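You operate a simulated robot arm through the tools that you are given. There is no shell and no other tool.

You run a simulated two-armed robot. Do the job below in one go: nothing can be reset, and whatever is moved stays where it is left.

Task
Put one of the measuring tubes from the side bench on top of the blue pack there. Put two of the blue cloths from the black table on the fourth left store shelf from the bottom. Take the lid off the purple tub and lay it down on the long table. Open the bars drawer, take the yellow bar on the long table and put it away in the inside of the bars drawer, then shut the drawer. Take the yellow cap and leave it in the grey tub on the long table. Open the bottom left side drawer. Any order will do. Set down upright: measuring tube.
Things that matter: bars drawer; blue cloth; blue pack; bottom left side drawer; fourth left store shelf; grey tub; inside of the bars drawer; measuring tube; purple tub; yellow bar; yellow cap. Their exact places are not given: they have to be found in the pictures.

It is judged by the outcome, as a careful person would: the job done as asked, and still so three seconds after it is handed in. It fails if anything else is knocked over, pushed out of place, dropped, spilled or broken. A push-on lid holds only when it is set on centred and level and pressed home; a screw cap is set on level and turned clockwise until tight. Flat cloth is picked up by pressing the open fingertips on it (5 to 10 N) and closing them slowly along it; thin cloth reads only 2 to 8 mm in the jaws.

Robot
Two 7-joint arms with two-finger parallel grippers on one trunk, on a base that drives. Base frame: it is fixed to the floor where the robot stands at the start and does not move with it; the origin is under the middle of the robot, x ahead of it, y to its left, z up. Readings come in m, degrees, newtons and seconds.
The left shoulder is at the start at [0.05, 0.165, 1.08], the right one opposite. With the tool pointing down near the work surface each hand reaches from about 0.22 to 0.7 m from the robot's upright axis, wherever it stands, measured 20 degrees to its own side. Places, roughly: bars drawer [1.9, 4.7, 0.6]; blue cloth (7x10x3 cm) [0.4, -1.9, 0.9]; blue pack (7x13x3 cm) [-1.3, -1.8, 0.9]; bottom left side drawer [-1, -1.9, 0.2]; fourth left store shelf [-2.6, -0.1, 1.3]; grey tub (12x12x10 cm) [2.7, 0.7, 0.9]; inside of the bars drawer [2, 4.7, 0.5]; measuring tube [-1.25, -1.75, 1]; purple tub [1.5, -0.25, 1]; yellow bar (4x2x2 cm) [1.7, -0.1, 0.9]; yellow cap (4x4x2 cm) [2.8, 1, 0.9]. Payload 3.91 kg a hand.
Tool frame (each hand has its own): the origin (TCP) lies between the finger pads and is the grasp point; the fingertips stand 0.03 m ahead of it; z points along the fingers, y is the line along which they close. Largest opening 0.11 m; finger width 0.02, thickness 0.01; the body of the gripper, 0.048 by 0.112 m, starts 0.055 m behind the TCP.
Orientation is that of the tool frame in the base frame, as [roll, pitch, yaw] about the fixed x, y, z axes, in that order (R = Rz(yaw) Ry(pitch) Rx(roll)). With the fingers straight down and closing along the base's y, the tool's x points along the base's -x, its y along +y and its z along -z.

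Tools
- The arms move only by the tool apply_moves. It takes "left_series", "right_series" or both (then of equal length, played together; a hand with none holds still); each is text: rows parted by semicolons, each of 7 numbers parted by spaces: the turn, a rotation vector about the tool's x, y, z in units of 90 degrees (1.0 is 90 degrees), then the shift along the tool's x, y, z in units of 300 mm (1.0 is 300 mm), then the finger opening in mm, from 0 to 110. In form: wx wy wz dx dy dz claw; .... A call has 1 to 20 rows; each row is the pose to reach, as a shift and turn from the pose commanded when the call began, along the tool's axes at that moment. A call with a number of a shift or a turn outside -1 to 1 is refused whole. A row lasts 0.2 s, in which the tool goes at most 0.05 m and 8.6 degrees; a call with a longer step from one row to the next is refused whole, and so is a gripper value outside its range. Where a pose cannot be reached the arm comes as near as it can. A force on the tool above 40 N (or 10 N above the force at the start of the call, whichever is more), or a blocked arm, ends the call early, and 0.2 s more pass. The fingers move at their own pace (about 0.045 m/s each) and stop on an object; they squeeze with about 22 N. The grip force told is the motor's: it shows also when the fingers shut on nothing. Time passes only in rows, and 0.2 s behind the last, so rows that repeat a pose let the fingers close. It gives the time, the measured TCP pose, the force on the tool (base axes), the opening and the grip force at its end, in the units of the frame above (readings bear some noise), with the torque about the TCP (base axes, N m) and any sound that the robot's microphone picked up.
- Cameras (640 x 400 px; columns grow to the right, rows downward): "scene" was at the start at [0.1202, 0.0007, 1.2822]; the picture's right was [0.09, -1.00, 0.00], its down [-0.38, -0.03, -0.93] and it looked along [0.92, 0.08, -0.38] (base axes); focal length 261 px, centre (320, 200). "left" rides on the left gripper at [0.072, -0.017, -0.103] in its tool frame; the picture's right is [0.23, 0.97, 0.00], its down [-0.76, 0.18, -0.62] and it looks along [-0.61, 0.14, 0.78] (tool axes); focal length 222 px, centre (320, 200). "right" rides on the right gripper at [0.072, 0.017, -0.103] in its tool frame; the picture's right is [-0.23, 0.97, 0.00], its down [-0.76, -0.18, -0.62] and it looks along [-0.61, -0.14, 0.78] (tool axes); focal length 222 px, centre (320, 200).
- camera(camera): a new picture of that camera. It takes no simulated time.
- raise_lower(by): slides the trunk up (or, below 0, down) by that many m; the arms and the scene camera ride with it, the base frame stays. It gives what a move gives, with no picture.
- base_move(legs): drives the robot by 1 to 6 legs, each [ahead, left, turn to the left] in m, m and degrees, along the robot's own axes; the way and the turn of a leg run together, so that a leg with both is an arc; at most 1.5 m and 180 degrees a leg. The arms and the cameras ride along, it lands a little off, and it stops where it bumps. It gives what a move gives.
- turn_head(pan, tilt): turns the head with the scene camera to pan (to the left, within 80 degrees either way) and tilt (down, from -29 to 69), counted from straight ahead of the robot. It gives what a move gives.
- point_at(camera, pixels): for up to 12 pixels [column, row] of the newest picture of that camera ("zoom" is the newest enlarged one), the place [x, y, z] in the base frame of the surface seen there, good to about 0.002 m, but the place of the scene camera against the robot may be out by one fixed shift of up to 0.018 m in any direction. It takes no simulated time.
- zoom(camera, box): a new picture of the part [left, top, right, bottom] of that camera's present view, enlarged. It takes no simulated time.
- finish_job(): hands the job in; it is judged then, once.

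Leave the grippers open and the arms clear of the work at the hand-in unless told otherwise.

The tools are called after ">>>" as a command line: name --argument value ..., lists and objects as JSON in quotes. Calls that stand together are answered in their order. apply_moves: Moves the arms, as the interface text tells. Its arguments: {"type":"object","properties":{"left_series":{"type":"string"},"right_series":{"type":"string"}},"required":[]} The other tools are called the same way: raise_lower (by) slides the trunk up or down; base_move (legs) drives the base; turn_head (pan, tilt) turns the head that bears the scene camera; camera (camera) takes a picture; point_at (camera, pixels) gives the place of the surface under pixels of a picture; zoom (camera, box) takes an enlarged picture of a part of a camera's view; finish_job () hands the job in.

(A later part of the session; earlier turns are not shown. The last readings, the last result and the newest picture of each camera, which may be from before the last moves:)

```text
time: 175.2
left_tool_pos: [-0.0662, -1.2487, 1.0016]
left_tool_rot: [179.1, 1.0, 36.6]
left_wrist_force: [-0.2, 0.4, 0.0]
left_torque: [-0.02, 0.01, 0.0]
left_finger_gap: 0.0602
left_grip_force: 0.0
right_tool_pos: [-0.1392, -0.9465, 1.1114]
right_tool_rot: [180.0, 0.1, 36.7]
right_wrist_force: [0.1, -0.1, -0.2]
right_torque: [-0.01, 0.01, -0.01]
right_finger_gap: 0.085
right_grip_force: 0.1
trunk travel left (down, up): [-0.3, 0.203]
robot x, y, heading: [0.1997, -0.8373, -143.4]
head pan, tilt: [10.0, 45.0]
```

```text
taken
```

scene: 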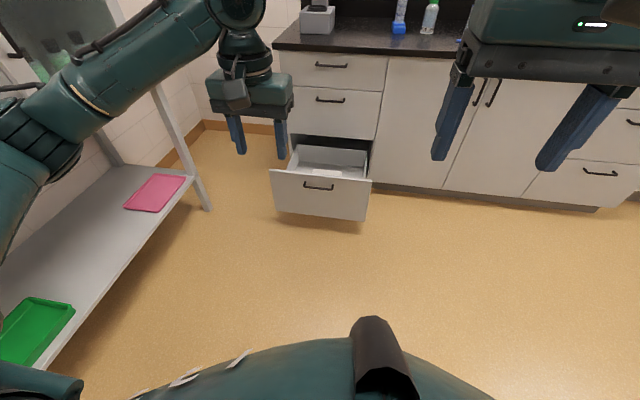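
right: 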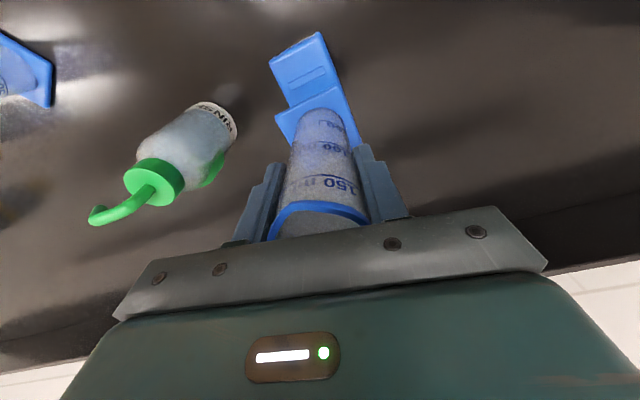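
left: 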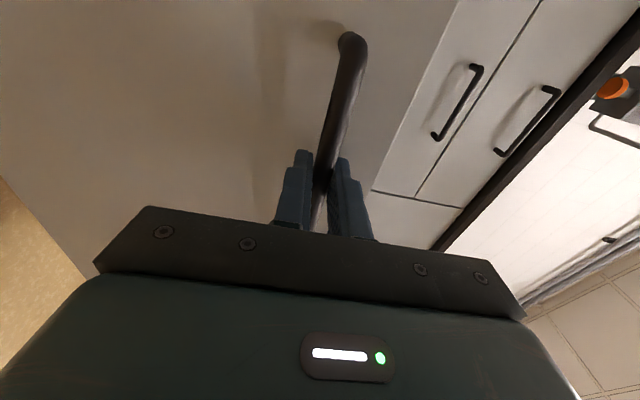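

Both arms are back in the normal pose. I'll raise the left hand to its carry height, turn to heading 126.5° (facing the long table from its right side) and drive into the aisle in small legs.

>>> apply_moves --left_series "0 0 0 0.1 0 -0.12 60; 0 0 0 0.2 0 -0.25 60; 0 0 0 0.3 0 -0.38 60; 0 0 0 0.38 0 -0.5 60"

>>> base_move --legs '[[0, 0, -90.1], [-0.44, -0.6, 0]]'

>>> turn_head --pan -20 --tilt 30

>>> camera --camera "scene"

```text
time: 176.2
left_tool_pos: [0.0256, -1.1792, 1.1505]
left_tool_rot: [179.1, 1.0, 36.4]
left_wrist_force: [0.1, 0.5, 0.9]
left_torque: [0.01, -0.01, -0.01]
left_finger_gap: 0.0598
left_grip_force: 0.0
right_tool_pos: [-0.1381, -0.9467, 1.1114]
right_tool_rot: [179.9, 0.1, 36.8]
right_wrist_force: [0.2, -0.7, -0.5]
right_torque: [0.0, -0.01, -0.01]
right_finger_gap: 0.085
right_grip_force: 0.0
trunk travel left (down, up): [-0.3, 0.203]
robot x, y, heading: [0.2041, -0.8302, -143.7]
head pan, tilt: [10.0, 45.0]
```

```text
time: 186.0
left_tool_pos: [0.6057, -0.6654, 1.1491]
left_tool_rot: [179.2, 1.0, -55.4]
left_wrist_force: [0.7, -0.4, -0.2]
left_torque: [0.02, -0.01, -0.02]
left_finger_gap: 0.0601
left_grip_force: 0.0
right_tool_pos: [0.8438, -0.5083, 1.1114]
right_tool_rot: [179.9, 0.1, -54.9]
right_wrist_force: [0.6, 0.2, 0.0]
right_torque: [-0.01, 0.01, -0.04]
right_finger_gap: 0.0847
right_grip_force: 0.1
trunk travel left (down, up): [-0.3, 0.203]
robot x, y, heading: [0.9455, -0.8501, 124.7]
head pan, tilt: [10.0, 45.0]
```

```text
time: 186.9
left_tool_pos: [0.605, -0.6662, 1.1494]
left_tool_rot: [179.2, 1.1, -55.5]
left_wrist_force: [0.7, 0.5, -0.6]
left_torque: [-0.02, -0.01, -0.03]
left_finger_gap: 0.0602
left_grip_force: 0.1
right_tool_pos: [0.8428, -0.5089, 1.1124]
right_tool_rot: [179.9, 0.2, -55.1]
right_wrist_force: [-0.7, -0.4, 0.2]
right_torque: [0.01, 0.04, -0.01]
right_finger_gap: 0.0852
right_grip_force: 0.0
trunk travel left (down, up): [-0.3, 0.203]
robot x, y, heading: [0.945, -0.8485, 124.7]
head pan, tilt: [-20.0, 30.0]
```

```text
taken
```

scene: 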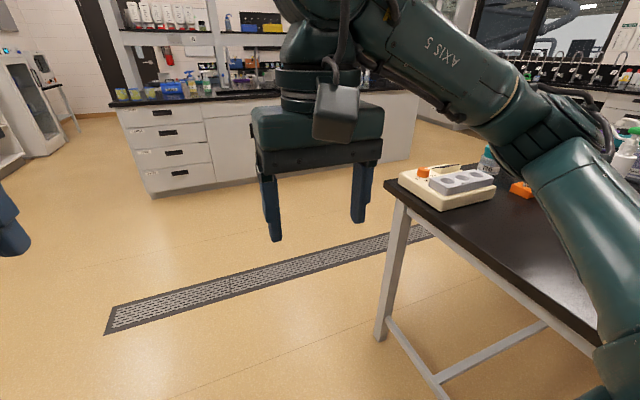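

I'm at the gap between the two tables. I'll go through in two careful diagonal legs and straighten the heading.

>>> base_move --legs '[[-0.116, -0.246, 1.8], [-0.19, -0.3, 0]]'

>>> turn_head --pan 0 --tilt 45

>>> camera --camera "scene"

```text
time: 192.4
left_tool_pos: [1.2091, -0.606, 1.1484]
left_tool_rot: [179.2, 1.0, -53.5]
left_wrist_force: [-0.3, 0.3, 0.2]
left_torque: [0.02, -0.01, 0.0]
left_finger_gap: 0.06
left_grip_force: 0.0
right_tool_pos: [1.4407, -0.4416, 1.112]
right_tool_rot: [179.9, 0.0, -53.0]
right_wrist_force: [0.1, 0.1, -0.9]
right_torque: [0.01, -0.01, 0.02]
right_finger_gap: 0.0849
right_grip_force: 0.1
trunk travel left (down, up): [-0.3, 0.203]
robot x, y, heading: [1.556, -0.7739, 126.6]
head pan, tilt: [-20.0, 30.0]
```

```text
time: 193.2
left_tool_pos: [1.2076, -0.6059, 1.1487]
left_tool_rot: [179.2, 1.0, -53.5]
left_wrist_force: [0.6, -0.6, -0.2]
left_torque: [-0.01, 0.01, -0.01]
left_finger_gap: 0.0599
left_grip_force: 0.0
right_tool_pos: [1.4409, -0.4418, 1.1113]
right_tool_rot: [180.0, 0.2, -53.1]
right_wrist_force: [-0.1, 0.0, 0.3]
right_torque: [0.01, 0.02, -0.01]
right_finger_gap: 0.0849
right_grip_force: 0.1
trunk travel left (down, up): [-0.3, 0.203]
robot x, y, heading: [1.5533, -0.7773, 126.7]
head pan, tilt: [0.0, 45.0]
```

```text
taken
```

scene: 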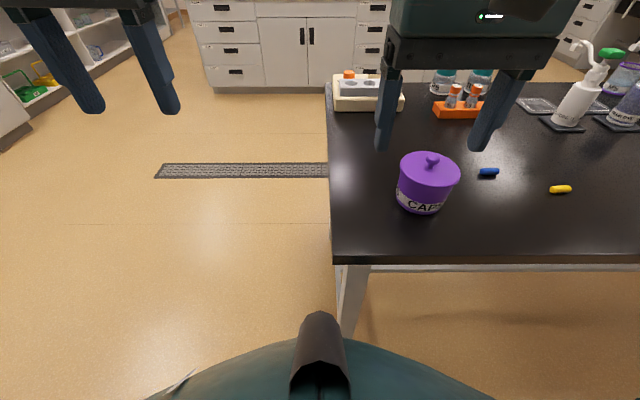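

Through the gap. The purple tub, yellow bar and blue bar are ahead. I'll strafe right 0.32 m and go a bit closer.

>>> base_move --legs '[[0.05, -0.32, 0]]'

>>> camera --camera "scene"

>>> camera --camera "left"

>>> camera --camera "right"

```text
time: 196.6
left_tool_pos: [1.4317, -0.3779, 1.1501]
left_tool_rot: [179.2, 1.0, -53.7]
left_wrist_force: [0.0, 0.2, 0.7]
left_torque: [0.01, 0.0, -0.03]
left_finger_gap: 0.0598
left_grip_force: 0.0
right_tool_pos: [1.663, -0.2153, 1.1115]
right_tool_rot: [179.9, 0.2, -53.1]
right_wrist_force: [0.5, 0.4, 0.2]
right_torque: [-0.02, 0.02, -0.04]
right_finger_gap: 0.0854
right_grip_force: 0.0
trunk travel left (down, up): [-0.3, 0.203]
robot x, y, heading: [1.7738, -0.5497, 126.6]
head pan, tilt: [0.0, 45.0]
```

```text
taken
```

scene: 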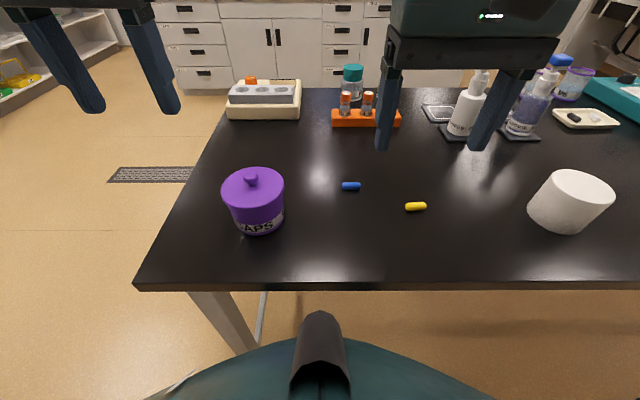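

```text
taken
```

left: 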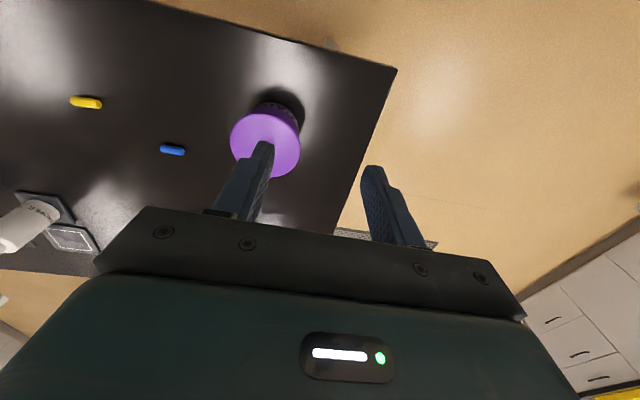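

```text
taken
```

right: 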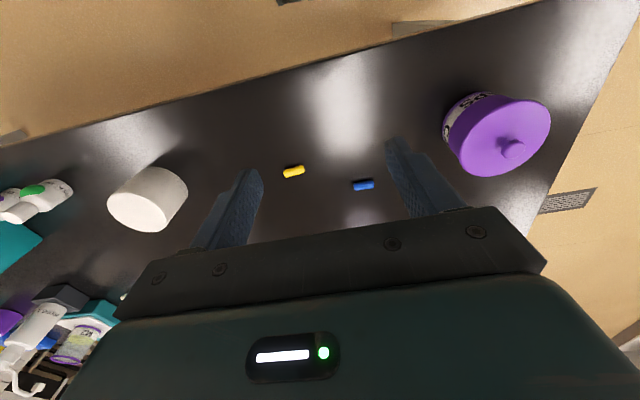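

I'll measure the bar, the knob and the lid from the wrist cameras.

>>> zoom --camera "right" --box '[270, 150, 390, 210]'

>>> point_at --camera "zoom" --pixels '[[75, 120], [125, 110], [180, 100], [130, 60], [440, 190], [490, 185], [545, 185], [300, 100]]'

>>> zoom --camera "right" --box '[420, 80, 580, 190]'

>>> point_at --camera "zoom" --pixels '[[365, 270], [350, 265], [390, 265], [130, 280], [500, 120], [300, 80], [220, 375], [430, 360], [180, 60], [100, 200]]'

```text
5.33 times, centred on (330, 180) of right
```

zoom: 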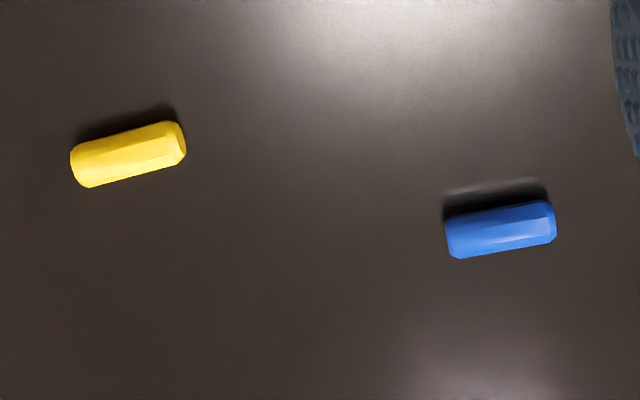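

```text
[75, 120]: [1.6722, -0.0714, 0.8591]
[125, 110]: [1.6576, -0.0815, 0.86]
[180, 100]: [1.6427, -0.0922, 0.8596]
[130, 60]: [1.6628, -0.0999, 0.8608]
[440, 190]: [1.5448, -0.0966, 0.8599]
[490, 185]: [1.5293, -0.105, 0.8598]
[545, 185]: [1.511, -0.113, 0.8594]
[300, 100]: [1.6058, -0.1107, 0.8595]
```

```text
3.64 times, centred on (500, 135) of right
```

zoom: 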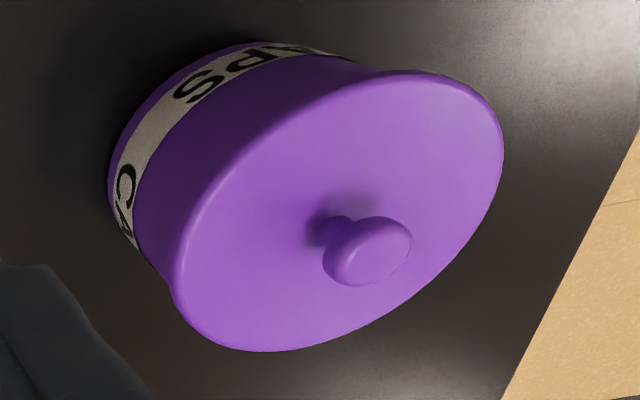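

```text
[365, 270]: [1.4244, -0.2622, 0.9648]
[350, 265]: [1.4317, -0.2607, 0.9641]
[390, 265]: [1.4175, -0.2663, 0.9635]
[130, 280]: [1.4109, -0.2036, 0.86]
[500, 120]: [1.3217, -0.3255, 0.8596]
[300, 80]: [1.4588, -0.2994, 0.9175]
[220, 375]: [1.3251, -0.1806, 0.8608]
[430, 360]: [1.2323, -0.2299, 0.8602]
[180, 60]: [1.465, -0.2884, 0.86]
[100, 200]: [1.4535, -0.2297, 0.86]
```

I'll measure the yellow bar and the lid rim again with better pixels.

>>> point_at --camera "zoom" --pixels '[[185, 270], [495, 160], [420, 80], [245, 340], [370, 240], [345, 235], [395, 255], [300, 180], [400, 310]]'

>>> zoom --camera "right" --box '[270, 150, 390, 210]'

>>> point_at --camera "zoom" --pixels '[[80, 168], [128, 153], [178, 143], [128, 140], [130, 168], [450, 240], [500, 230], [550, 220]]'

```text
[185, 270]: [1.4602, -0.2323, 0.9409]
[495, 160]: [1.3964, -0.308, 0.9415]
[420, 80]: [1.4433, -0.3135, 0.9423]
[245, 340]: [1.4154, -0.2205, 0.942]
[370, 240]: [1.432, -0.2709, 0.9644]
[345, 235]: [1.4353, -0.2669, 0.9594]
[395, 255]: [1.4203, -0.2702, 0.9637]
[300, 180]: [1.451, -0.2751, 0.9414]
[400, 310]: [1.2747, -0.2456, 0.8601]
```

```text
5.33 times, centred on (330, 180) of right
```

zoom: 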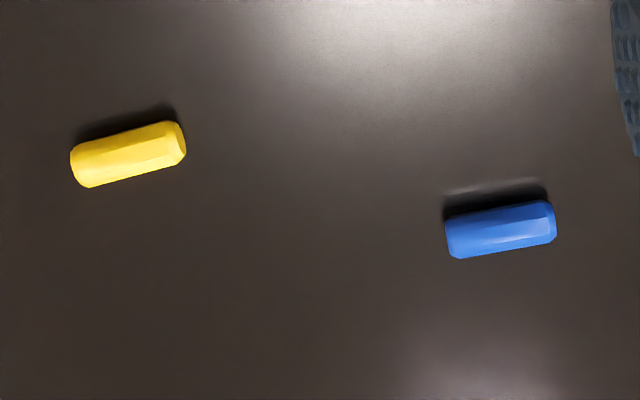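

```text
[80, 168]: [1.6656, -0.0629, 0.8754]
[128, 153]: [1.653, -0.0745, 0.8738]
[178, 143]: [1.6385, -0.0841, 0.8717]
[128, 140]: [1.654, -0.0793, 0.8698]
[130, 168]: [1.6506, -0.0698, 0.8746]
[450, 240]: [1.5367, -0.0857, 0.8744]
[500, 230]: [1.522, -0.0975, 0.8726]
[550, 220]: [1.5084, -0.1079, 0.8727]
```

Lid centre is (1.4288,-0.2686), its top at z=0.942, and the knob top at 0.9645. I'll bring the left hand over the knob at z≈1.04.

>>> apply_moves --left_series "0 0 0 -0.075 -0.052 0.08 60; 0 0 0 -0.15 -0.104 0.16 60; 0 0 0 -0.225 -0.156 0.25 60; 0 0 0 -0.299 -0.208 0.35 60; 0 0 0 -0.299 -0.208 0.35 60"

>>> camera --camera "left"

```text
time: 197.8
left_tool_pos: [1.4213, -0.2699, 1.0447]
left_tool_rot: [179.2, 1.0, -53.6]
left_wrist_force: [-0.6, 0.6, 0.4]
left_torque: [-0.02, 0.01, 0.01]
left_finger_gap: 0.0602
left_grip_force: 0.0
right_tool_pos: [1.6628, -0.2149, 1.1129]
right_tool_rot: [179.9, 0.1, -53.1]
right_wrist_force: [0.3, 0.5, 0.3]
right_torque: [0.01, 0.01, -0.04]
right_finger_gap: 0.0851
right_grip_force: 0.1
trunk travel left (down, up): [-0.3, 0.203]
robot x, y, heading: [1.7777, -0.5493, 126.5]
head pan, tilt: [0.0, 45.0]
```

```text
taken
```

left: 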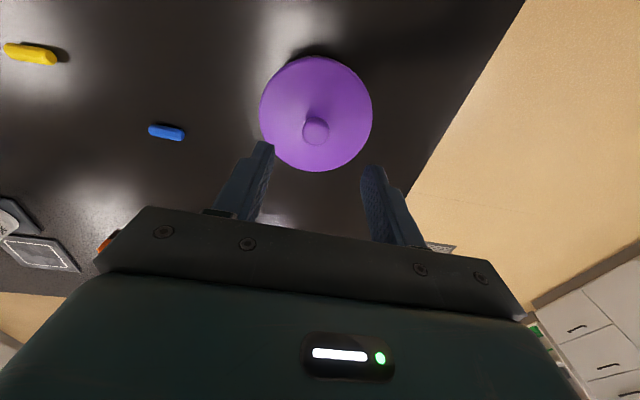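

I'll refine the knob and rim positions from the left wrist camera.

>>> point_at --camera "left" --pixels '[[316, 130], [306, 128], [326, 128], [316, 140], [265, 112], [368, 108], [315, 62], [318, 167]]'

```text
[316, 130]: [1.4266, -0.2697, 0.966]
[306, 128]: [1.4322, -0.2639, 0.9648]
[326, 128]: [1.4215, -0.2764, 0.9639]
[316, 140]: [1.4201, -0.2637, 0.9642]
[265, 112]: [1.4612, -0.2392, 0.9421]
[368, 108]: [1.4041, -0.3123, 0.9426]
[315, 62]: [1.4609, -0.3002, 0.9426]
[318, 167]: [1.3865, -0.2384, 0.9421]
```

The knob centre is (1.427,-0.2695). I'll lower to z≈0.975 (fingertips just above the lid) and close on the knob.

>>> apply_moves --left_series "0 0 0 0.01 -0.016 0.1 60; 0 0 0 0.01 -0.016 0.18 60; 0 0 0 0.01 -0.016 0.228 60; 0 0 0 0.01 -0.016 0.228 40; 0 0 0 0.01 -0.016 0.228 20; 0 0 0 0.01 -0.016 0.228 10; 0 0 0 0.01 -0.016 0.228 10; 0 0 0 0.01 -0.016 0.228 10"

>>> camera --camera "left"

```text
time: 199.6
left_tool_pos: [1.4284, -0.2689, 0.9772]
left_tool_rot: [179.3, 1.0, -53.6]
left_wrist_force: [0.3, 0.1, -0.8]
left_torque: [0.0, 0.02, -0.02]
left_finger_gap: 0.0223
left_grip_force: 22.2
right_tool_pos: [1.6632, -0.2136, 1.1103]
right_tool_rot: [179.9, 0.1, -53.1]
right_wrist_force: [0.1, 0.1, 0.3]
right_torque: [-0.01, -0.02, 0.0]
right_finger_gap: 0.0849
right_grip_force: 0.0
trunk travel left (down, up): [-0.3, 0.203]
robot x, y, heading: [1.7766, -0.5548, 126.6]
head pan, tilt: [0.0, 45.0]
heard: snap
```

```text
taken
```

left: 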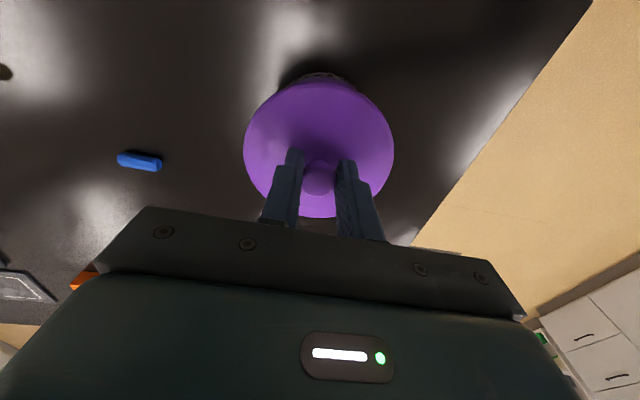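

The knob is gripped (22 mm), and I heard a snap; the lid may have popped loose. I'll lift slowly by 4 cm and look.

>>> apply_moves --left_series "0 0 0 0 0 -0.03 10; 0 0 0 0 0 -0.06 10; 0 0 0 0 0 -0.1 10; 0 0 0 0 0 -0.14 10; 0 0 0 0 0 -0.14 10"

>>> zoom --camera "scene" --box '[180, 120, 340, 260]'

>>> camera --camera "right"

```text
time: 200.8
left_tool_pos: [1.4305, -0.2702, 1.0175]
left_tool_rot: [179.2, 1.1, -53.5]
left_wrist_force: [-0.5, 0.4, -0.5]
left_torque: [-0.03, 0.0, 0.03]
left_finger_gap: 0.0221
left_grip_force: 22.2
right_tool_pos: [1.6647, -0.2152, 1.1116]
right_tool_rot: [180.0, 0.1, -53.1]
right_wrist_force: [0.5, -0.1, 0.0]
right_torque: [0.0, -0.02, 0.0]
right_finger_gap: 0.0848
right_grip_force: 0.0
trunk travel left (down, up): [-0.3, 0.203]
robot x, y, heading: [1.7754, -0.5483, 126.7]
head pan, tilt: [0.0, 45.0]
```

```text
2.86 times, centred on (260, 190) of scene
```

zoom: 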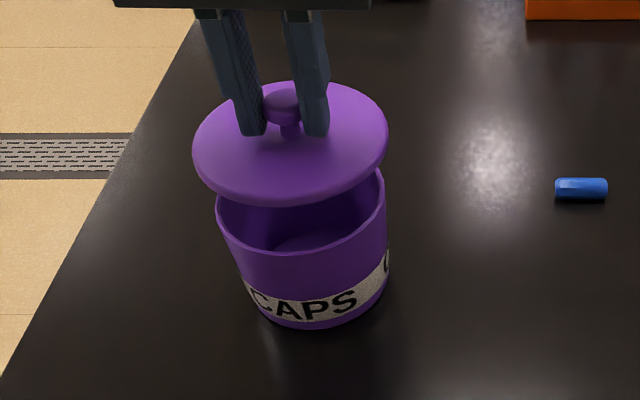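

```text
taken
```

right: 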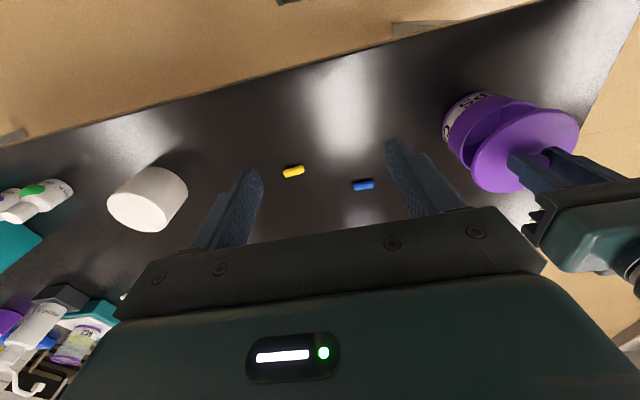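

The lid is free and the tub stays put. I'll raise it a little more and carry it to the empty table area beyond the tub.

>>> apply_moves --left_series "0 0 0 0 0 -0.12 10; 0 0 0 -0.14 0.03 -0.14 10; 0 0 0 -0.29 0.065 -0.14 10; 0 0 0 -0.43 0.1 -0.14 10; 0 0 0 -0.562 0.13 -0.1 10; 0 0 0 -0.562 0.13 0 10; 0 0 0 -0.562 0.13 0 10"

>>> camera --camera "scene"

>>> camera --camera "left"

```text
time: 202.4
left_tool_pos: [1.2994, -0.1594, 1.0216]
left_tool_rot: [179.2, 1.1, -53.5]
left_wrist_force: [-0.2, 0.1, -0.4]
left_torque: [0.02, -0.05, 0.0]
left_finger_gap: 0.0222
left_grip_force: 21.4
right_tool_pos: [1.6633, -0.2149, 1.113]
right_tool_rot: [179.9, 0.1, -53.1]
right_wrist_force: [0.4, 0.2, 0.3]
right_torque: [0.01, -0.04, -0.01]
right_finger_gap: 0.0849
right_grip_force: 0.0
trunk travel left (down, up): [-0.3, 0.203]
robot x, y, heading: [1.7783, -0.5515, 126.5]
head pan, tilt: [0.0, 45.0]
```

```text
taken
```

scene: 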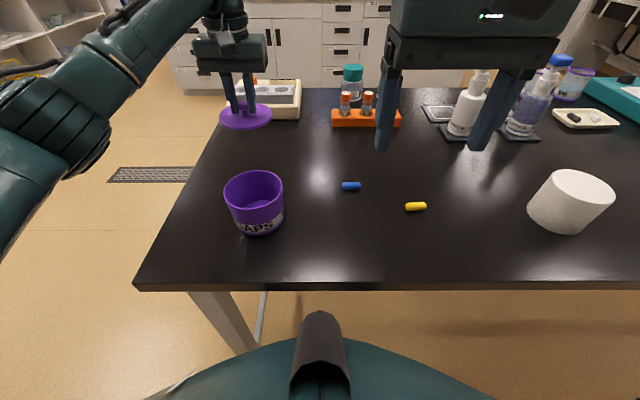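

```text
taken
```

left: 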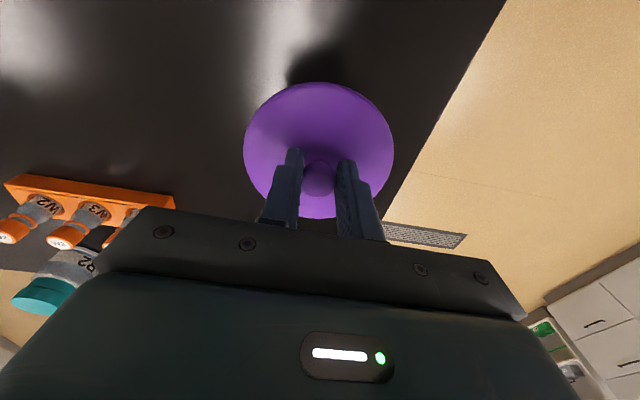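

The lid hovers near the table's end. I'll check the clearance to the WARM device and the table edge below it.

>>> point_at --camera "scene" --pixels '[[285, 117], [240, 125], [225, 135], [275, 135], [262, 112], [215, 150], [300, 110]]'

>>> point_at --camera "left" --pixels '[[245, 140], [393, 150], [320, 85], [330, 215], [400, 180], [440, 120], [310, 60], [200, 180]]'

>>> camera --camera "right"

```text
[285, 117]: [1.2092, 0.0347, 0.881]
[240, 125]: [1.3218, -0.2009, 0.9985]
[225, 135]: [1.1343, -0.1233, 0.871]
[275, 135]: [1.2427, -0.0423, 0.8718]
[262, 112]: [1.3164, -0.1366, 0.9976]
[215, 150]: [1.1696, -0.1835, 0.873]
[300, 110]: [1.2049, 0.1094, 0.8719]
```

```text
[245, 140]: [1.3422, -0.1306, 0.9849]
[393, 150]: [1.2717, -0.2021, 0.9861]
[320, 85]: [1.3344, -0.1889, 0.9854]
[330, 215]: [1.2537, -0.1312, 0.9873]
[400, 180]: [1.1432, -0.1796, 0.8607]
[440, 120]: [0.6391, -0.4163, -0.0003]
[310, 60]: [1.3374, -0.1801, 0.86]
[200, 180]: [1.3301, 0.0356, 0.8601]
```

```text
taken
```

right: 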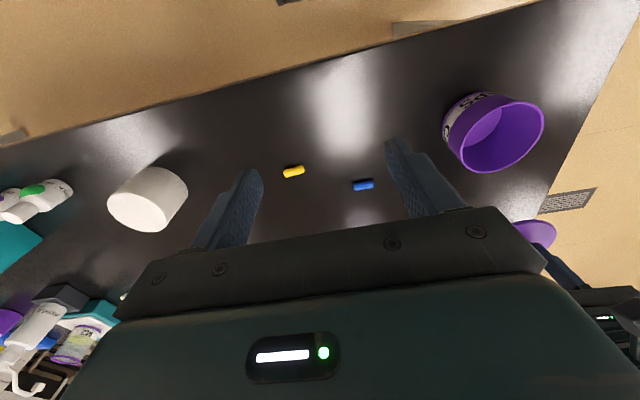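

There is plenty of clearance (0.15 m to the WARM device). I'll measure the tub rim to learn the lid's depth while lowering most of the way.

>>> point_at --camera "right" --pixels '[[500, 98], [541, 120], [480, 168], [448, 128], [490, 130]]'

>>> apply_moves --left_series "0 0 0 0 0 0.12 10; 0 0 0 0 0 0.24 10; 0 0 0 0 0 0.32 10; 0 0 0 0 0 0.32 10"

>>> zoom --camera "scene" --box '[180, 60, 340, 200]'

```text
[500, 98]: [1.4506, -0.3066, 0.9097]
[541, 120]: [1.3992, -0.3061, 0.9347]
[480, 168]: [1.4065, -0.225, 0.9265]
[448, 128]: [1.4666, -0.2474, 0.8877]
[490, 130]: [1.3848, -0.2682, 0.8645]
```

```text
time: 203.4
left_tool_pos: [1.2959, -0.157, 0.9257]
left_tool_rot: [179.2, 1.1, -53.7]
left_wrist_force: [-0.2, -0.9, -0.5]
left_torque: [-0.03, -0.01, -0.03]
left_finger_gap: 0.0224
left_grip_force: 22.2
right_tool_pos: [1.6629, -0.2143, 1.1117]
right_tool_rot: [179.9, 0.1, -53.1]
right_wrist_force: [-0.1, -0.2, -0.4]
right_torque: [0.03, 0.02, 0.01]
right_finger_gap: 0.085
right_grip_force: 0.1
trunk travel left (down, up): [-0.3, 0.203]
robot x, y, heading: [1.7728, -0.5486, 126.7]
head pan, tilt: [0.0, 45.0]
```

```text
2.86 times, centred on (260, 130) of scene
```

zoom: 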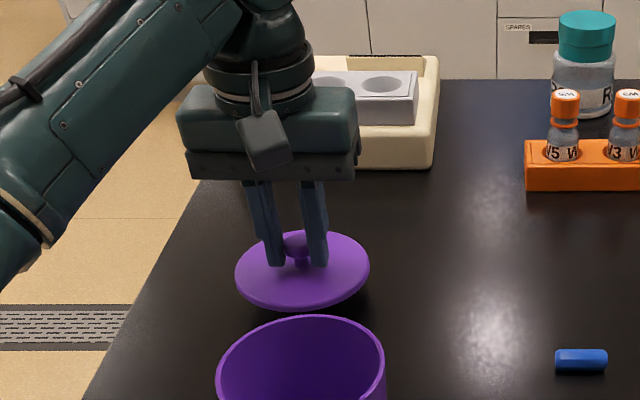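

The lid is now about 2 cm above the table. I'll lower in small steps until it touches.

>>> apply_moves --left_series "0 0 0 0 0 0.02 10; 0 0 0 0 0 0.035 10; 0 0 0 0 0 0.045 10; 0 0 0 0 0 0.052 10; 0 0 0 0 0 0.052 10"

>>> zoom --camera "scene" --box '[200, 90, 300, 170]'

```text
time: 204.6
left_tool_pos: [1.2982, -0.1554, 0.9105]
left_tool_rot: [179.3, 1.0, -53.6]
left_wrist_force: [-0.1, -0.6, -0.2]
left_torque: [0.02, 0.0, -0.01]
left_finger_gap: 0.022
left_grip_force: 22.1
right_tool_pos: [1.6631, -0.2153, 1.1108]
right_tool_rot: [179.9, 0.0, -53.2]
right_wrist_force: [0.3, 0.1, 0.1]
right_torque: [0.01, 0.01, -0.04]
right_finger_gap: 0.0849
right_grip_force: 0.0
trunk travel left (down, up): [-0.3, 0.203]
robot x, y, heading: [1.7778, -0.5507, 126.6]
head pan, tilt: [0.0, 45.0]
```

```text
5.00 times, centred on (250, 130) of scene
```

zoom: 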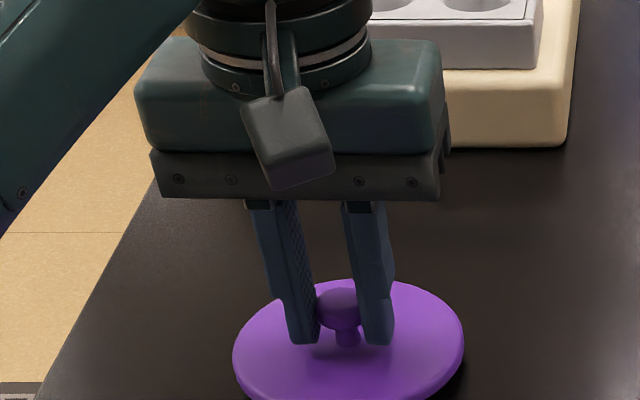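

Not touching yet; I'll continue down in 2–3 mm steps.

>>> apply_moves --left_series "0 0 0 0 0 0.008 10; 0 0 0 0 0 0.016 10; 0 0 0 0 0 0.022 10; 0 0 0 0 0 0.022 10"

>>> zoom --camera "scene" --box '[200, 90, 300, 170]'

```text
time: 205.6
left_tool_pos: [1.2983, -0.1557, 0.9051]
left_tool_rot: [179.2, 0.9, -53.5]
left_wrist_force: [0.1, -0.4, -1.2]
left_torque: [0.02, 0.0, -0.01]
left_finger_gap: 0.0223
left_grip_force: 22.3
right_tool_pos: [1.6631, -0.2142, 1.1122]
right_tool_rot: [179.9, 0.1, -53.1]
right_wrist_force: [0.2, -0.4, 0.5]
right_torque: [0.0, -0.01, 0.02]
right_finger_gap: 0.0851
right_grip_force: 0.1
trunk travel left (down, up): [-0.3, 0.203]
robot x, y, heading: [1.7754, -0.5478, 126.7]
head pan, tilt: [0.0, 45.0]
```

```text
5.00 times, centred on (250, 130) of scene
```

zoom: 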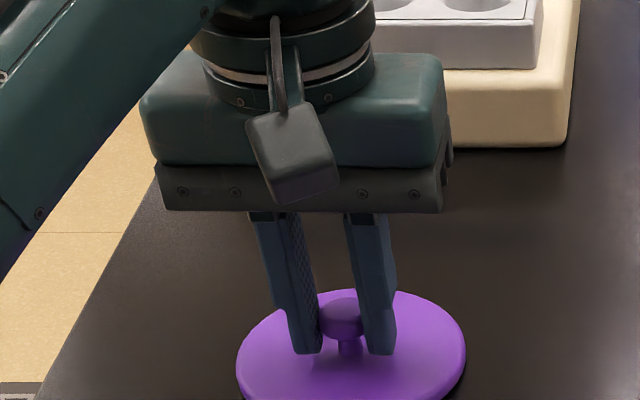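

Nearly down. Two more millimetre steps.

>>> apply_moves --left_series "0 0 0 0 0 0.007 10; 0 0 0 0 0 0.012 10; 0 0 0 0 0 0.012 10"

>>> camera --camera "left"

```text
time: 206.4
left_tool_pos: [1.2966, -0.1539, 0.9015]
left_tool_rot: [179.3, 1.0, -53.7]
left_wrist_force: [-2.1, -0.1, 3.5]
left_torque: [0.13, -0.14, 0.04]
left_finger_gap: 0.0222
left_grip_force: 22.6
right_tool_pos: [1.663, -0.2146, 1.1119]
right_tool_rot: [179.9, 0.1, -53.1]
right_wrist_force: [-0.7, -0.9, -0.1]
right_torque: [0.01, 0.02, 0.03]
right_finger_gap: 0.085
right_grip_force: 0.1
trunk travel left (down, up): [-0.3, 0.203]
robot x, y, heading: [1.7772, -0.5508, 126.7]
head pan, tilt: [0.0, 45.0]
```

```text
taken
```

left: 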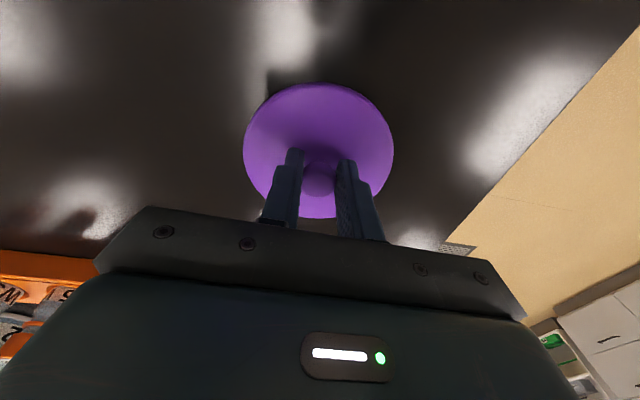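

The lid touches the table (3.5 N). I'll open the fingers and rise.

>>> apply_moves --left_series "0 0 0 0 0 0 30; 0 0 0 0 0 0 45; 0 0 0 0 0 0 60; 0 0 0 0 0 0 60; 0 0 0 0 0 -0.1 60; 0 0 0 0 0 -0.25 60; 0 0 0 0 0 -0.4 60; 0 0 0 0 0 -0.55 60; 0 0 0 0 0 -0.7 60"

>>> camera --camera "scene"

>>> camera --camera "left"

```text
time: 208.4
left_tool_pos: [1.3035, -0.1593, 1.1072]
left_tool_rot: [179.2, 1.0, -53.6]
left_wrist_force: [0.3, 0.4, -0.6]
left_torque: [0.0, 0.04, -0.01]
left_finger_gap: 0.06
left_grip_force: 0.1
right_tool_pos: [1.6642, -0.2145, 1.1123]
right_tool_rot: [180.0, 0.1, -53.2]
right_wrist_force: [0.9, 0.0, 0.5]
right_torque: [-0.01, 0.01, 0.01]
right_finger_gap: 0.085
right_grip_force: 0.0
trunk travel left (down, up): [-0.3, 0.203]
robot x, y, heading: [1.7764, -0.5518, 126.4]
head pan, tilt: [0.0, 45.0]
```

```text
taken
```

scene: 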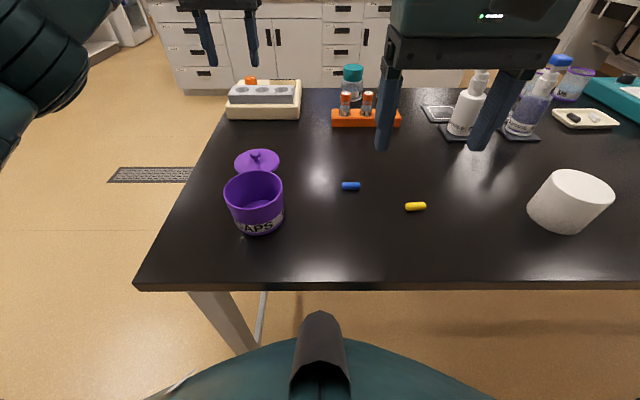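

```text
taken
```

left: 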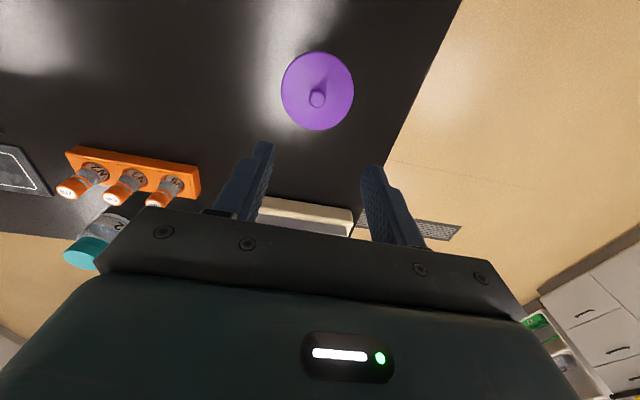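

The lid lies flat on the table, knob up. I'll bring the left hand back to carry and send the right hand over the yellow bar (centre (1.6525,-0.0738)).

>>> apply_moves --left_series "0 0 0 0.14 0.016 -0.03 60; 0 0 0 0.28 0.031 -0.06 60; 0 0 0 0.42 0.047 -0.09 60; 0 0 0 0.56 0.062 -0.12 60; 0 0 0 0.7 0.078 -0.14 60; 0 0 0 0.837 0.093 -0.143 60" --right_series "0 0 0 -0.06 -0.04 0.05 85; 0 0 0 -0.13 -0.08 0.12 85; 0 0 0 -0.2 -0.125 0.2 85; 0 0 0 -0.27 -0.17 0.28 85; 0 0 0 -0.34 -0.21 0.36 85; 0 0 0 -0.398 -0.25 0.44 85"

>>> camera --camera "right"

```text
time: 209.8
left_tool_pos: [1.4271, -0.3763, 1.1494]
left_tool_rot: [179.2, 1.0, -53.4]
left_wrist_force: [-0.8, 1.3, 0.1]
left_torque: [0.02, -0.01, 0.0]
left_finger_gap: 0.06
left_grip_force: 0.0
right_tool_pos: [1.6491, -0.0747, 0.9785]
right_tool_rot: [180.0, 0.1, -53.2]
right_wrist_force: [-0.9, -0.1, -0.7]
right_torque: [-0.01, 0.0, 0.04]
right_finger_gap: 0.0852
right_grip_force: 0.0
trunk travel left (down, up): [-0.3, 0.203]
robot x, y, heading: [1.7777, -0.5522, 126.5]
head pan, tilt: [0.0, 45.0]
```

```text
taken
```

right: 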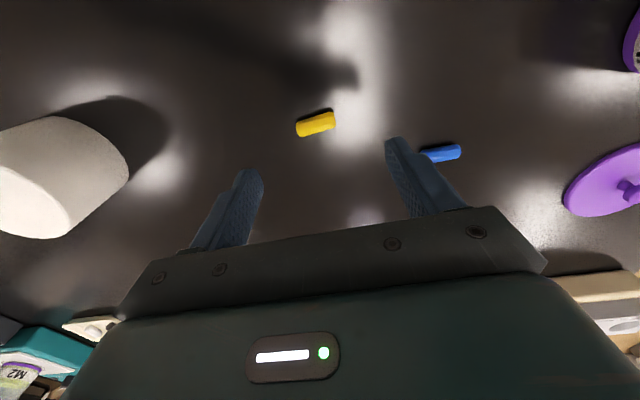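

I'll measure the yellow bar's ends again from here.

>>> zoom --camera "right" --box '[270, 90, 370, 150]'

>>> point_at --camera "zoom" --pixels '[[180, 245], [295, 210], [400, 170], [285, 180], [300, 240], [200, 230], [390, 200]]'

```text
6.40 times, centred on (320, 120) of right
```

zoom: 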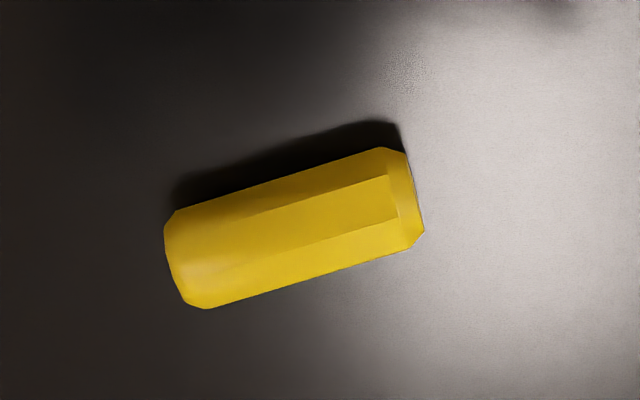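

```text
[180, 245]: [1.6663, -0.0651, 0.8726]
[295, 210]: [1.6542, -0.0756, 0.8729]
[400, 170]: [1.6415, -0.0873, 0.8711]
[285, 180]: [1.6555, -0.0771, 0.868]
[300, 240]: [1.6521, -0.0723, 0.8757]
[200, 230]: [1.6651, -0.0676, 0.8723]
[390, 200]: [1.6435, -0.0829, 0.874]
```

The bar is in line with the closing direction. I'll lower to z≈0.892 (fingertips 2 mm above the table) and close on its ends.

>>> apply_moves --right_series "0 0 0 0.004 -0.012 0.12 85; 0 0 0 0.004 -0.012 0.22 85; 0 0 0 0.004 -0.012 0.285 85; 0 0 0 0.004 -0.012 0.285 85; 0 0 0 0.004 -0.012 0.285 60; 0 0 0 0.004 -0.012 0.285 45; 0 0 0 0.004 -0.012 0.285 30; 0 0 0 0.004 -0.012 0.285 20; 0 0 0 0.004 -0.012 0.285 20"

>>> camera --camera "right"

```text
time: 211.8
left_tool_pos: [1.426, -0.3752, 1.1477]
left_tool_rot: [179.2, 1.1, -53.6]
left_wrist_force: [0.2, 0.4, 0.7]
left_torque: [0.02, 0.05, 0.0]
left_finger_gap: 0.06
left_grip_force: 0.1
right_tool_pos: [1.653, -0.0742, 0.8948]
right_tool_rot: [179.9, 0.2, -53.1]
right_wrist_force: [0.3, 0.1, -0.4]
right_torque: [0.0, 0.01, 0.0]
right_finger_gap: 0.0368
right_grip_force: 21.9
trunk travel left (down, up): [-0.3, 0.203]
robot x, y, heading: [1.773, -0.5527, 126.4]
head pan, tilt: [0.0, 45.0]
```

```text
taken
```

right: 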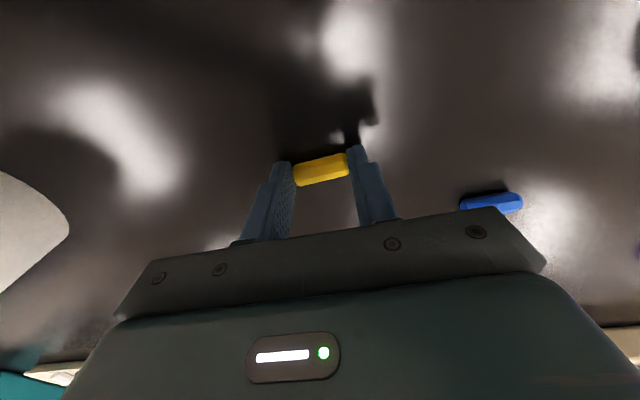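

The bar is held by its ends (36.8 mm). I'll lift and bring the hand back.

>>> apply_moves --right_series "0 0 0 0 0 -0.08 20; 0 0 0 0 0 -0.2 20; 0 0 0 0 0 -0.34 20; 0 0 0 0.06 0.04 -0.46 20; 0 0 0 0.13 0.08 -0.58 20; 0 0 0 0.22 0.14 -0.68 20; 0 0 0 0.32 0.2 -0.75 20; 0 0 0 0.4 0.24 -0.8 20"

>>> camera --camera "right"

>>> turn_head --pan -55 --tilt 25

>>> camera --camera "scene"

```text
time: 213.6
left_tool_pos: [1.4266, -0.3765, 1.1485]
left_tool_rot: [179.2, 1.0, -53.6]
left_wrist_force: [1.0, -1.0, -0.5]
left_torque: [-0.01, -0.01, -0.01]
left_finger_gap: 0.0598
left_grip_force: 0.0
right_tool_pos: [1.6697, -0.2109, 1.1379]
right_tool_rot: [180.0, 0.0, -53.1]
right_wrist_force: [-0.3, 0.2, 0.7]
right_torque: [-0.03, 0.0, -0.01]
right_finger_gap: 0.0366
right_grip_force: 21.7
trunk travel left (down, up): [-0.3, 0.203]
robot x, y, heading: [1.7769, -0.5514, 126.5]
head pan, tilt: [0.0, 45.0]
```

```text
taken
```

right: 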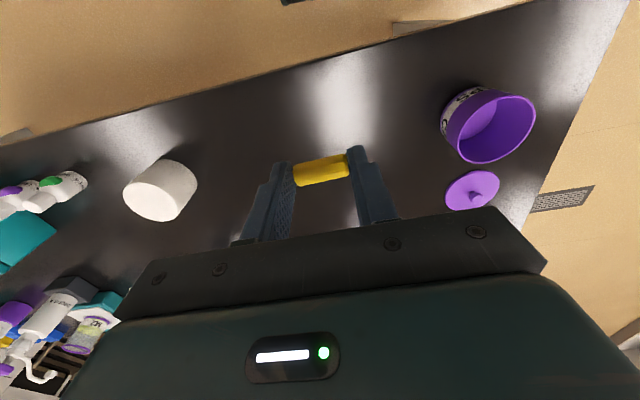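

```text
time: 214.8
left_tool_pos: [1.4266, -0.3752, 1.1481]
left_tool_rot: [179.3, 1.0, -53.5]
left_wrist_force: [-0.5, -0.6, -0.1]
left_torque: [0.03, -0.02, -0.01]
left_finger_gap: 0.0603
left_grip_force: 0.0
right_tool_pos: [1.6701, -0.2086, 1.1373]
right_tool_rot: [179.9, 0.2, -53.2]
right_wrist_force: [-0.4, 0.0, -0.7]
right_torque: [0.0, -0.03, -0.01]
right_finger_gap: 0.0364
right_grip_force: 22.5
trunk travel left (down, up): [-0.3, 0.203]
robot x, y, heading: [1.7719, -0.5507, 126.6]
head pan, tilt: [-55.0, 25.0]
```

```text
taken
```

scene: 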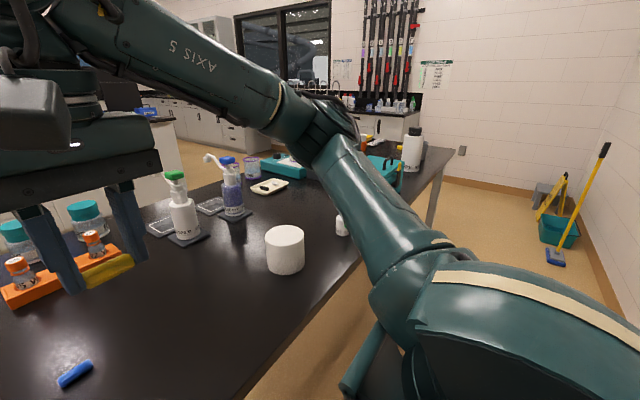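

The bar is secure. Before strafing along the aisle, I'll measure the taller things near the table's right edge and the aisle's far end.

>>> zoom --camera "scene" --box '[230, 100, 480, 260]'

>>> point_at --camera "zoom" --pixels '[[470, 70], [468, 160], [395, 155], [280, 320], [115, 140], [35, 185], [440, 230], [545, 130], [140, 335], [350, 125]]'

>>> point_at --camera "scene" --pixels '[[560, 210], [545, 235], [600, 150], [480, 185], [625, 300], [590, 270]]'

```text
2.50 times, centred on (355, 180) of scene
```

zoom: 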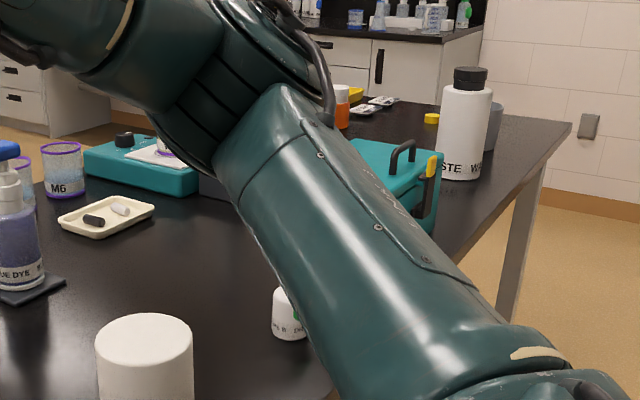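

```text
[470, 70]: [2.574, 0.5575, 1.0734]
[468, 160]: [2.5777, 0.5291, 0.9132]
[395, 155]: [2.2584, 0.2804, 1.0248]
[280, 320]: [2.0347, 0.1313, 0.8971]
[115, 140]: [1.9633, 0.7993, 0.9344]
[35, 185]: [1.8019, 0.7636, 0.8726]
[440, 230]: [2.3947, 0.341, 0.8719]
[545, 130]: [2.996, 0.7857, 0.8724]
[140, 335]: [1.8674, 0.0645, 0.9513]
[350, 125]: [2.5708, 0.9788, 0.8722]
```

```text
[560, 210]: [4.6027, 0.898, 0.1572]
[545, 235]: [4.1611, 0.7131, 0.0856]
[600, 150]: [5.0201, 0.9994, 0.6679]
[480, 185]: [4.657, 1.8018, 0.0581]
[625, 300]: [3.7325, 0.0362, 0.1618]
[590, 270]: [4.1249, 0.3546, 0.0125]
```

The tallest item near the edge is the white waste bottle (top ~1.06). I'll raise the trunk 0.1 m for clearance and then strafe right along the aisle.

>>> raise_lower --by 0.1

>>> base_move --legs '[[0, -0.85, 0]]'

>>> camera --camera "scene"

```text
time: 216.1
left_tool_pos: [1.427, -0.3758, 1.2474]
left_tool_rot: [179.3, 1.0, -53.6]
left_wrist_force: [0.4, -0.8, -0.5]
left_torque: [0.01, -0.01, -0.02]
left_finger_gap: 0.06
left_grip_force: 0.0
right_tool_pos: [1.6692, -0.2088, 1.2381]
right_tool_rot: [179.8, 0.1, -53.0]
right_wrist_force: [0.4, -0.7, 0.2]
right_torque: [0.01, 0.0, 0.02]
right_finger_gap: 0.0366
right_grip_force: 22.7
trunk travel left (down, up): [-0.4, 0.103]
robot x, y, heading: [1.7747, -0.551, 126.6]
head pan, tilt: [-55.0, 25.0]
```

```text
time: 223.9
left_tool_pos: [2.1095, 0.1235, 1.2476]
left_tool_rot: [179.1, 1.1, -55.1]
left_wrist_force: [-0.1, 0.5, 0.7]
left_torque: [-0.01, 0.01, -0.01]
left_finger_gap: 0.06
left_grip_force: 0.1
right_tool_pos: [2.3575, 0.2828, 1.2378]
right_tool_rot: [179.9, 0.2, -54.6]
right_wrist_force: [0.3, 1.0, 0.0]
right_torque: [-0.01, -0.01, -0.02]
right_finger_gap: 0.0365
right_grip_force: 22.1
trunk travel left (down, up): [-0.4, 0.103]
robot x, y, heading: [2.4596, -0.0632, 125.1]
head pan, tilt: [-55.0, 25.0]
```

```text
taken
```

scene: 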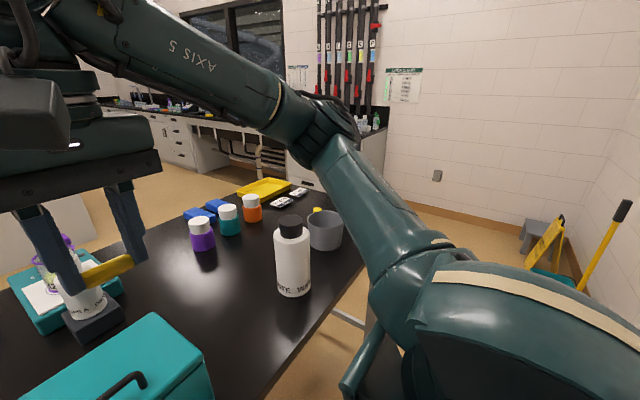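

The grey tub is at (325,230), with the yellow cap just behind it at (316,210). I'll measure both.

>>> zoom --camera "scene" --box '[230, 170, 390, 300]'

>>> point_at --camera "zoom" --pixels '[[340, 160], [305, 175], [445, 180], [380, 195], [375, 168], [345, 145], [240, 200], [250, 380], [470, 260], [200, 120], [265, 110]]'

```text
3.08 times, centred on (310, 235) of scene
```

zoom: 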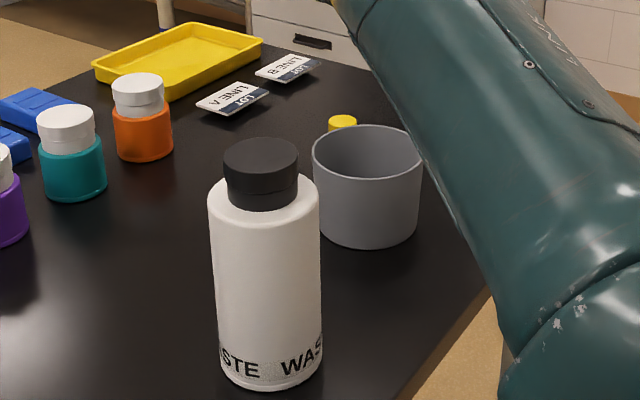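

```text
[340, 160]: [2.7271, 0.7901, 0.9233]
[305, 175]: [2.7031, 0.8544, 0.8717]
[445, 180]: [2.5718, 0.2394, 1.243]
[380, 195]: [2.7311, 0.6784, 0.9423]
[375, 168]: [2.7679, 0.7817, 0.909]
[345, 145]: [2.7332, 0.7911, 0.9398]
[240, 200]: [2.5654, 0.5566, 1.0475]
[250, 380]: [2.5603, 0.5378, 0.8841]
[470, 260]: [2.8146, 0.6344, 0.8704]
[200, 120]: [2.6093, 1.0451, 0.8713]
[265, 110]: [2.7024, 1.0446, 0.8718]
```

I'll strafe right another 0.85 m, correcting the heading by 1.4°, so that the left hand can take the cap and reach the grey tub.

>>> base_move --legs '[[0.01, -0.85, 1.4]]'

>>> turn_head --pan 0 --tilt 45

>>> camera --camera "scene"

>>> camera --camera "left"

```text
time: 231.7
left_tool_pos: [2.7898, 0.6186, 1.2474]
left_tool_rot: [179.1, 1.1, -53.8]
left_wrist_force: [0.4, -0.7, -0.5]
left_torque: [0.02, -0.01, 0.02]
left_finger_gap: 0.0602
left_grip_force: 0.1
right_tool_pos: [3.0346, 0.7827, 1.2382]
right_tool_rot: [179.8, 0.1, -53.4]
right_wrist_force: [0.5, -0.4, -0.6]
right_torque: [0.01, 0.0, -0.01]
right_finger_gap: 0.0364
right_grip_force: 21.5
trunk travel left (down, up): [-0.4, 0.103]
robot x, y, heading: [3.1375, 0.4377, 126.3]
head pan, tilt: [-55.0, 25.0]
```

```text
time: 232.9
left_tool_pos: [2.7898, 0.6197, 1.2487]
left_tool_rot: [179.2, 1.0, -53.9]
left_wrist_force: [0.7, 0.4, 0.3]
left_torque: [0.01, 0.0, 0.01]
left_finger_gap: 0.0601
left_grip_force: 0.1
right_tool_pos: [3.0338, 0.7843, 1.2385]
right_tool_rot: [179.9, 0.1, -53.4]
right_wrist_force: [-0.6, -0.2, -0.3]
right_torque: [-0.01, -0.02, -0.02]
right_finger_gap: 0.0363
right_grip_force: 21.9
trunk travel left (down, up): [-0.4, 0.103]
robot x, y, heading: [3.1411, 0.4403, 126.4]
head pan, tilt: [0.0, 45.0]
```

```text
taken
```

scene: 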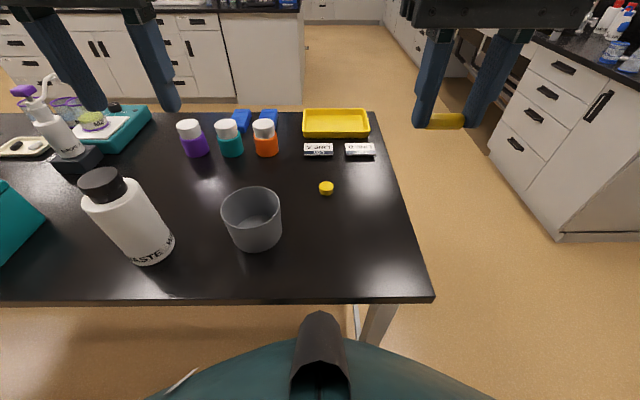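

```text
taken
```

left: 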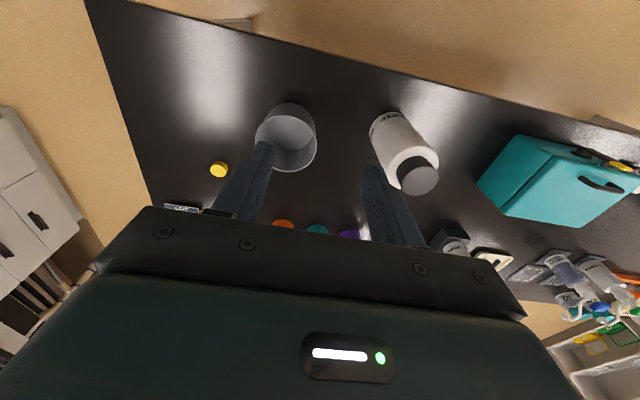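

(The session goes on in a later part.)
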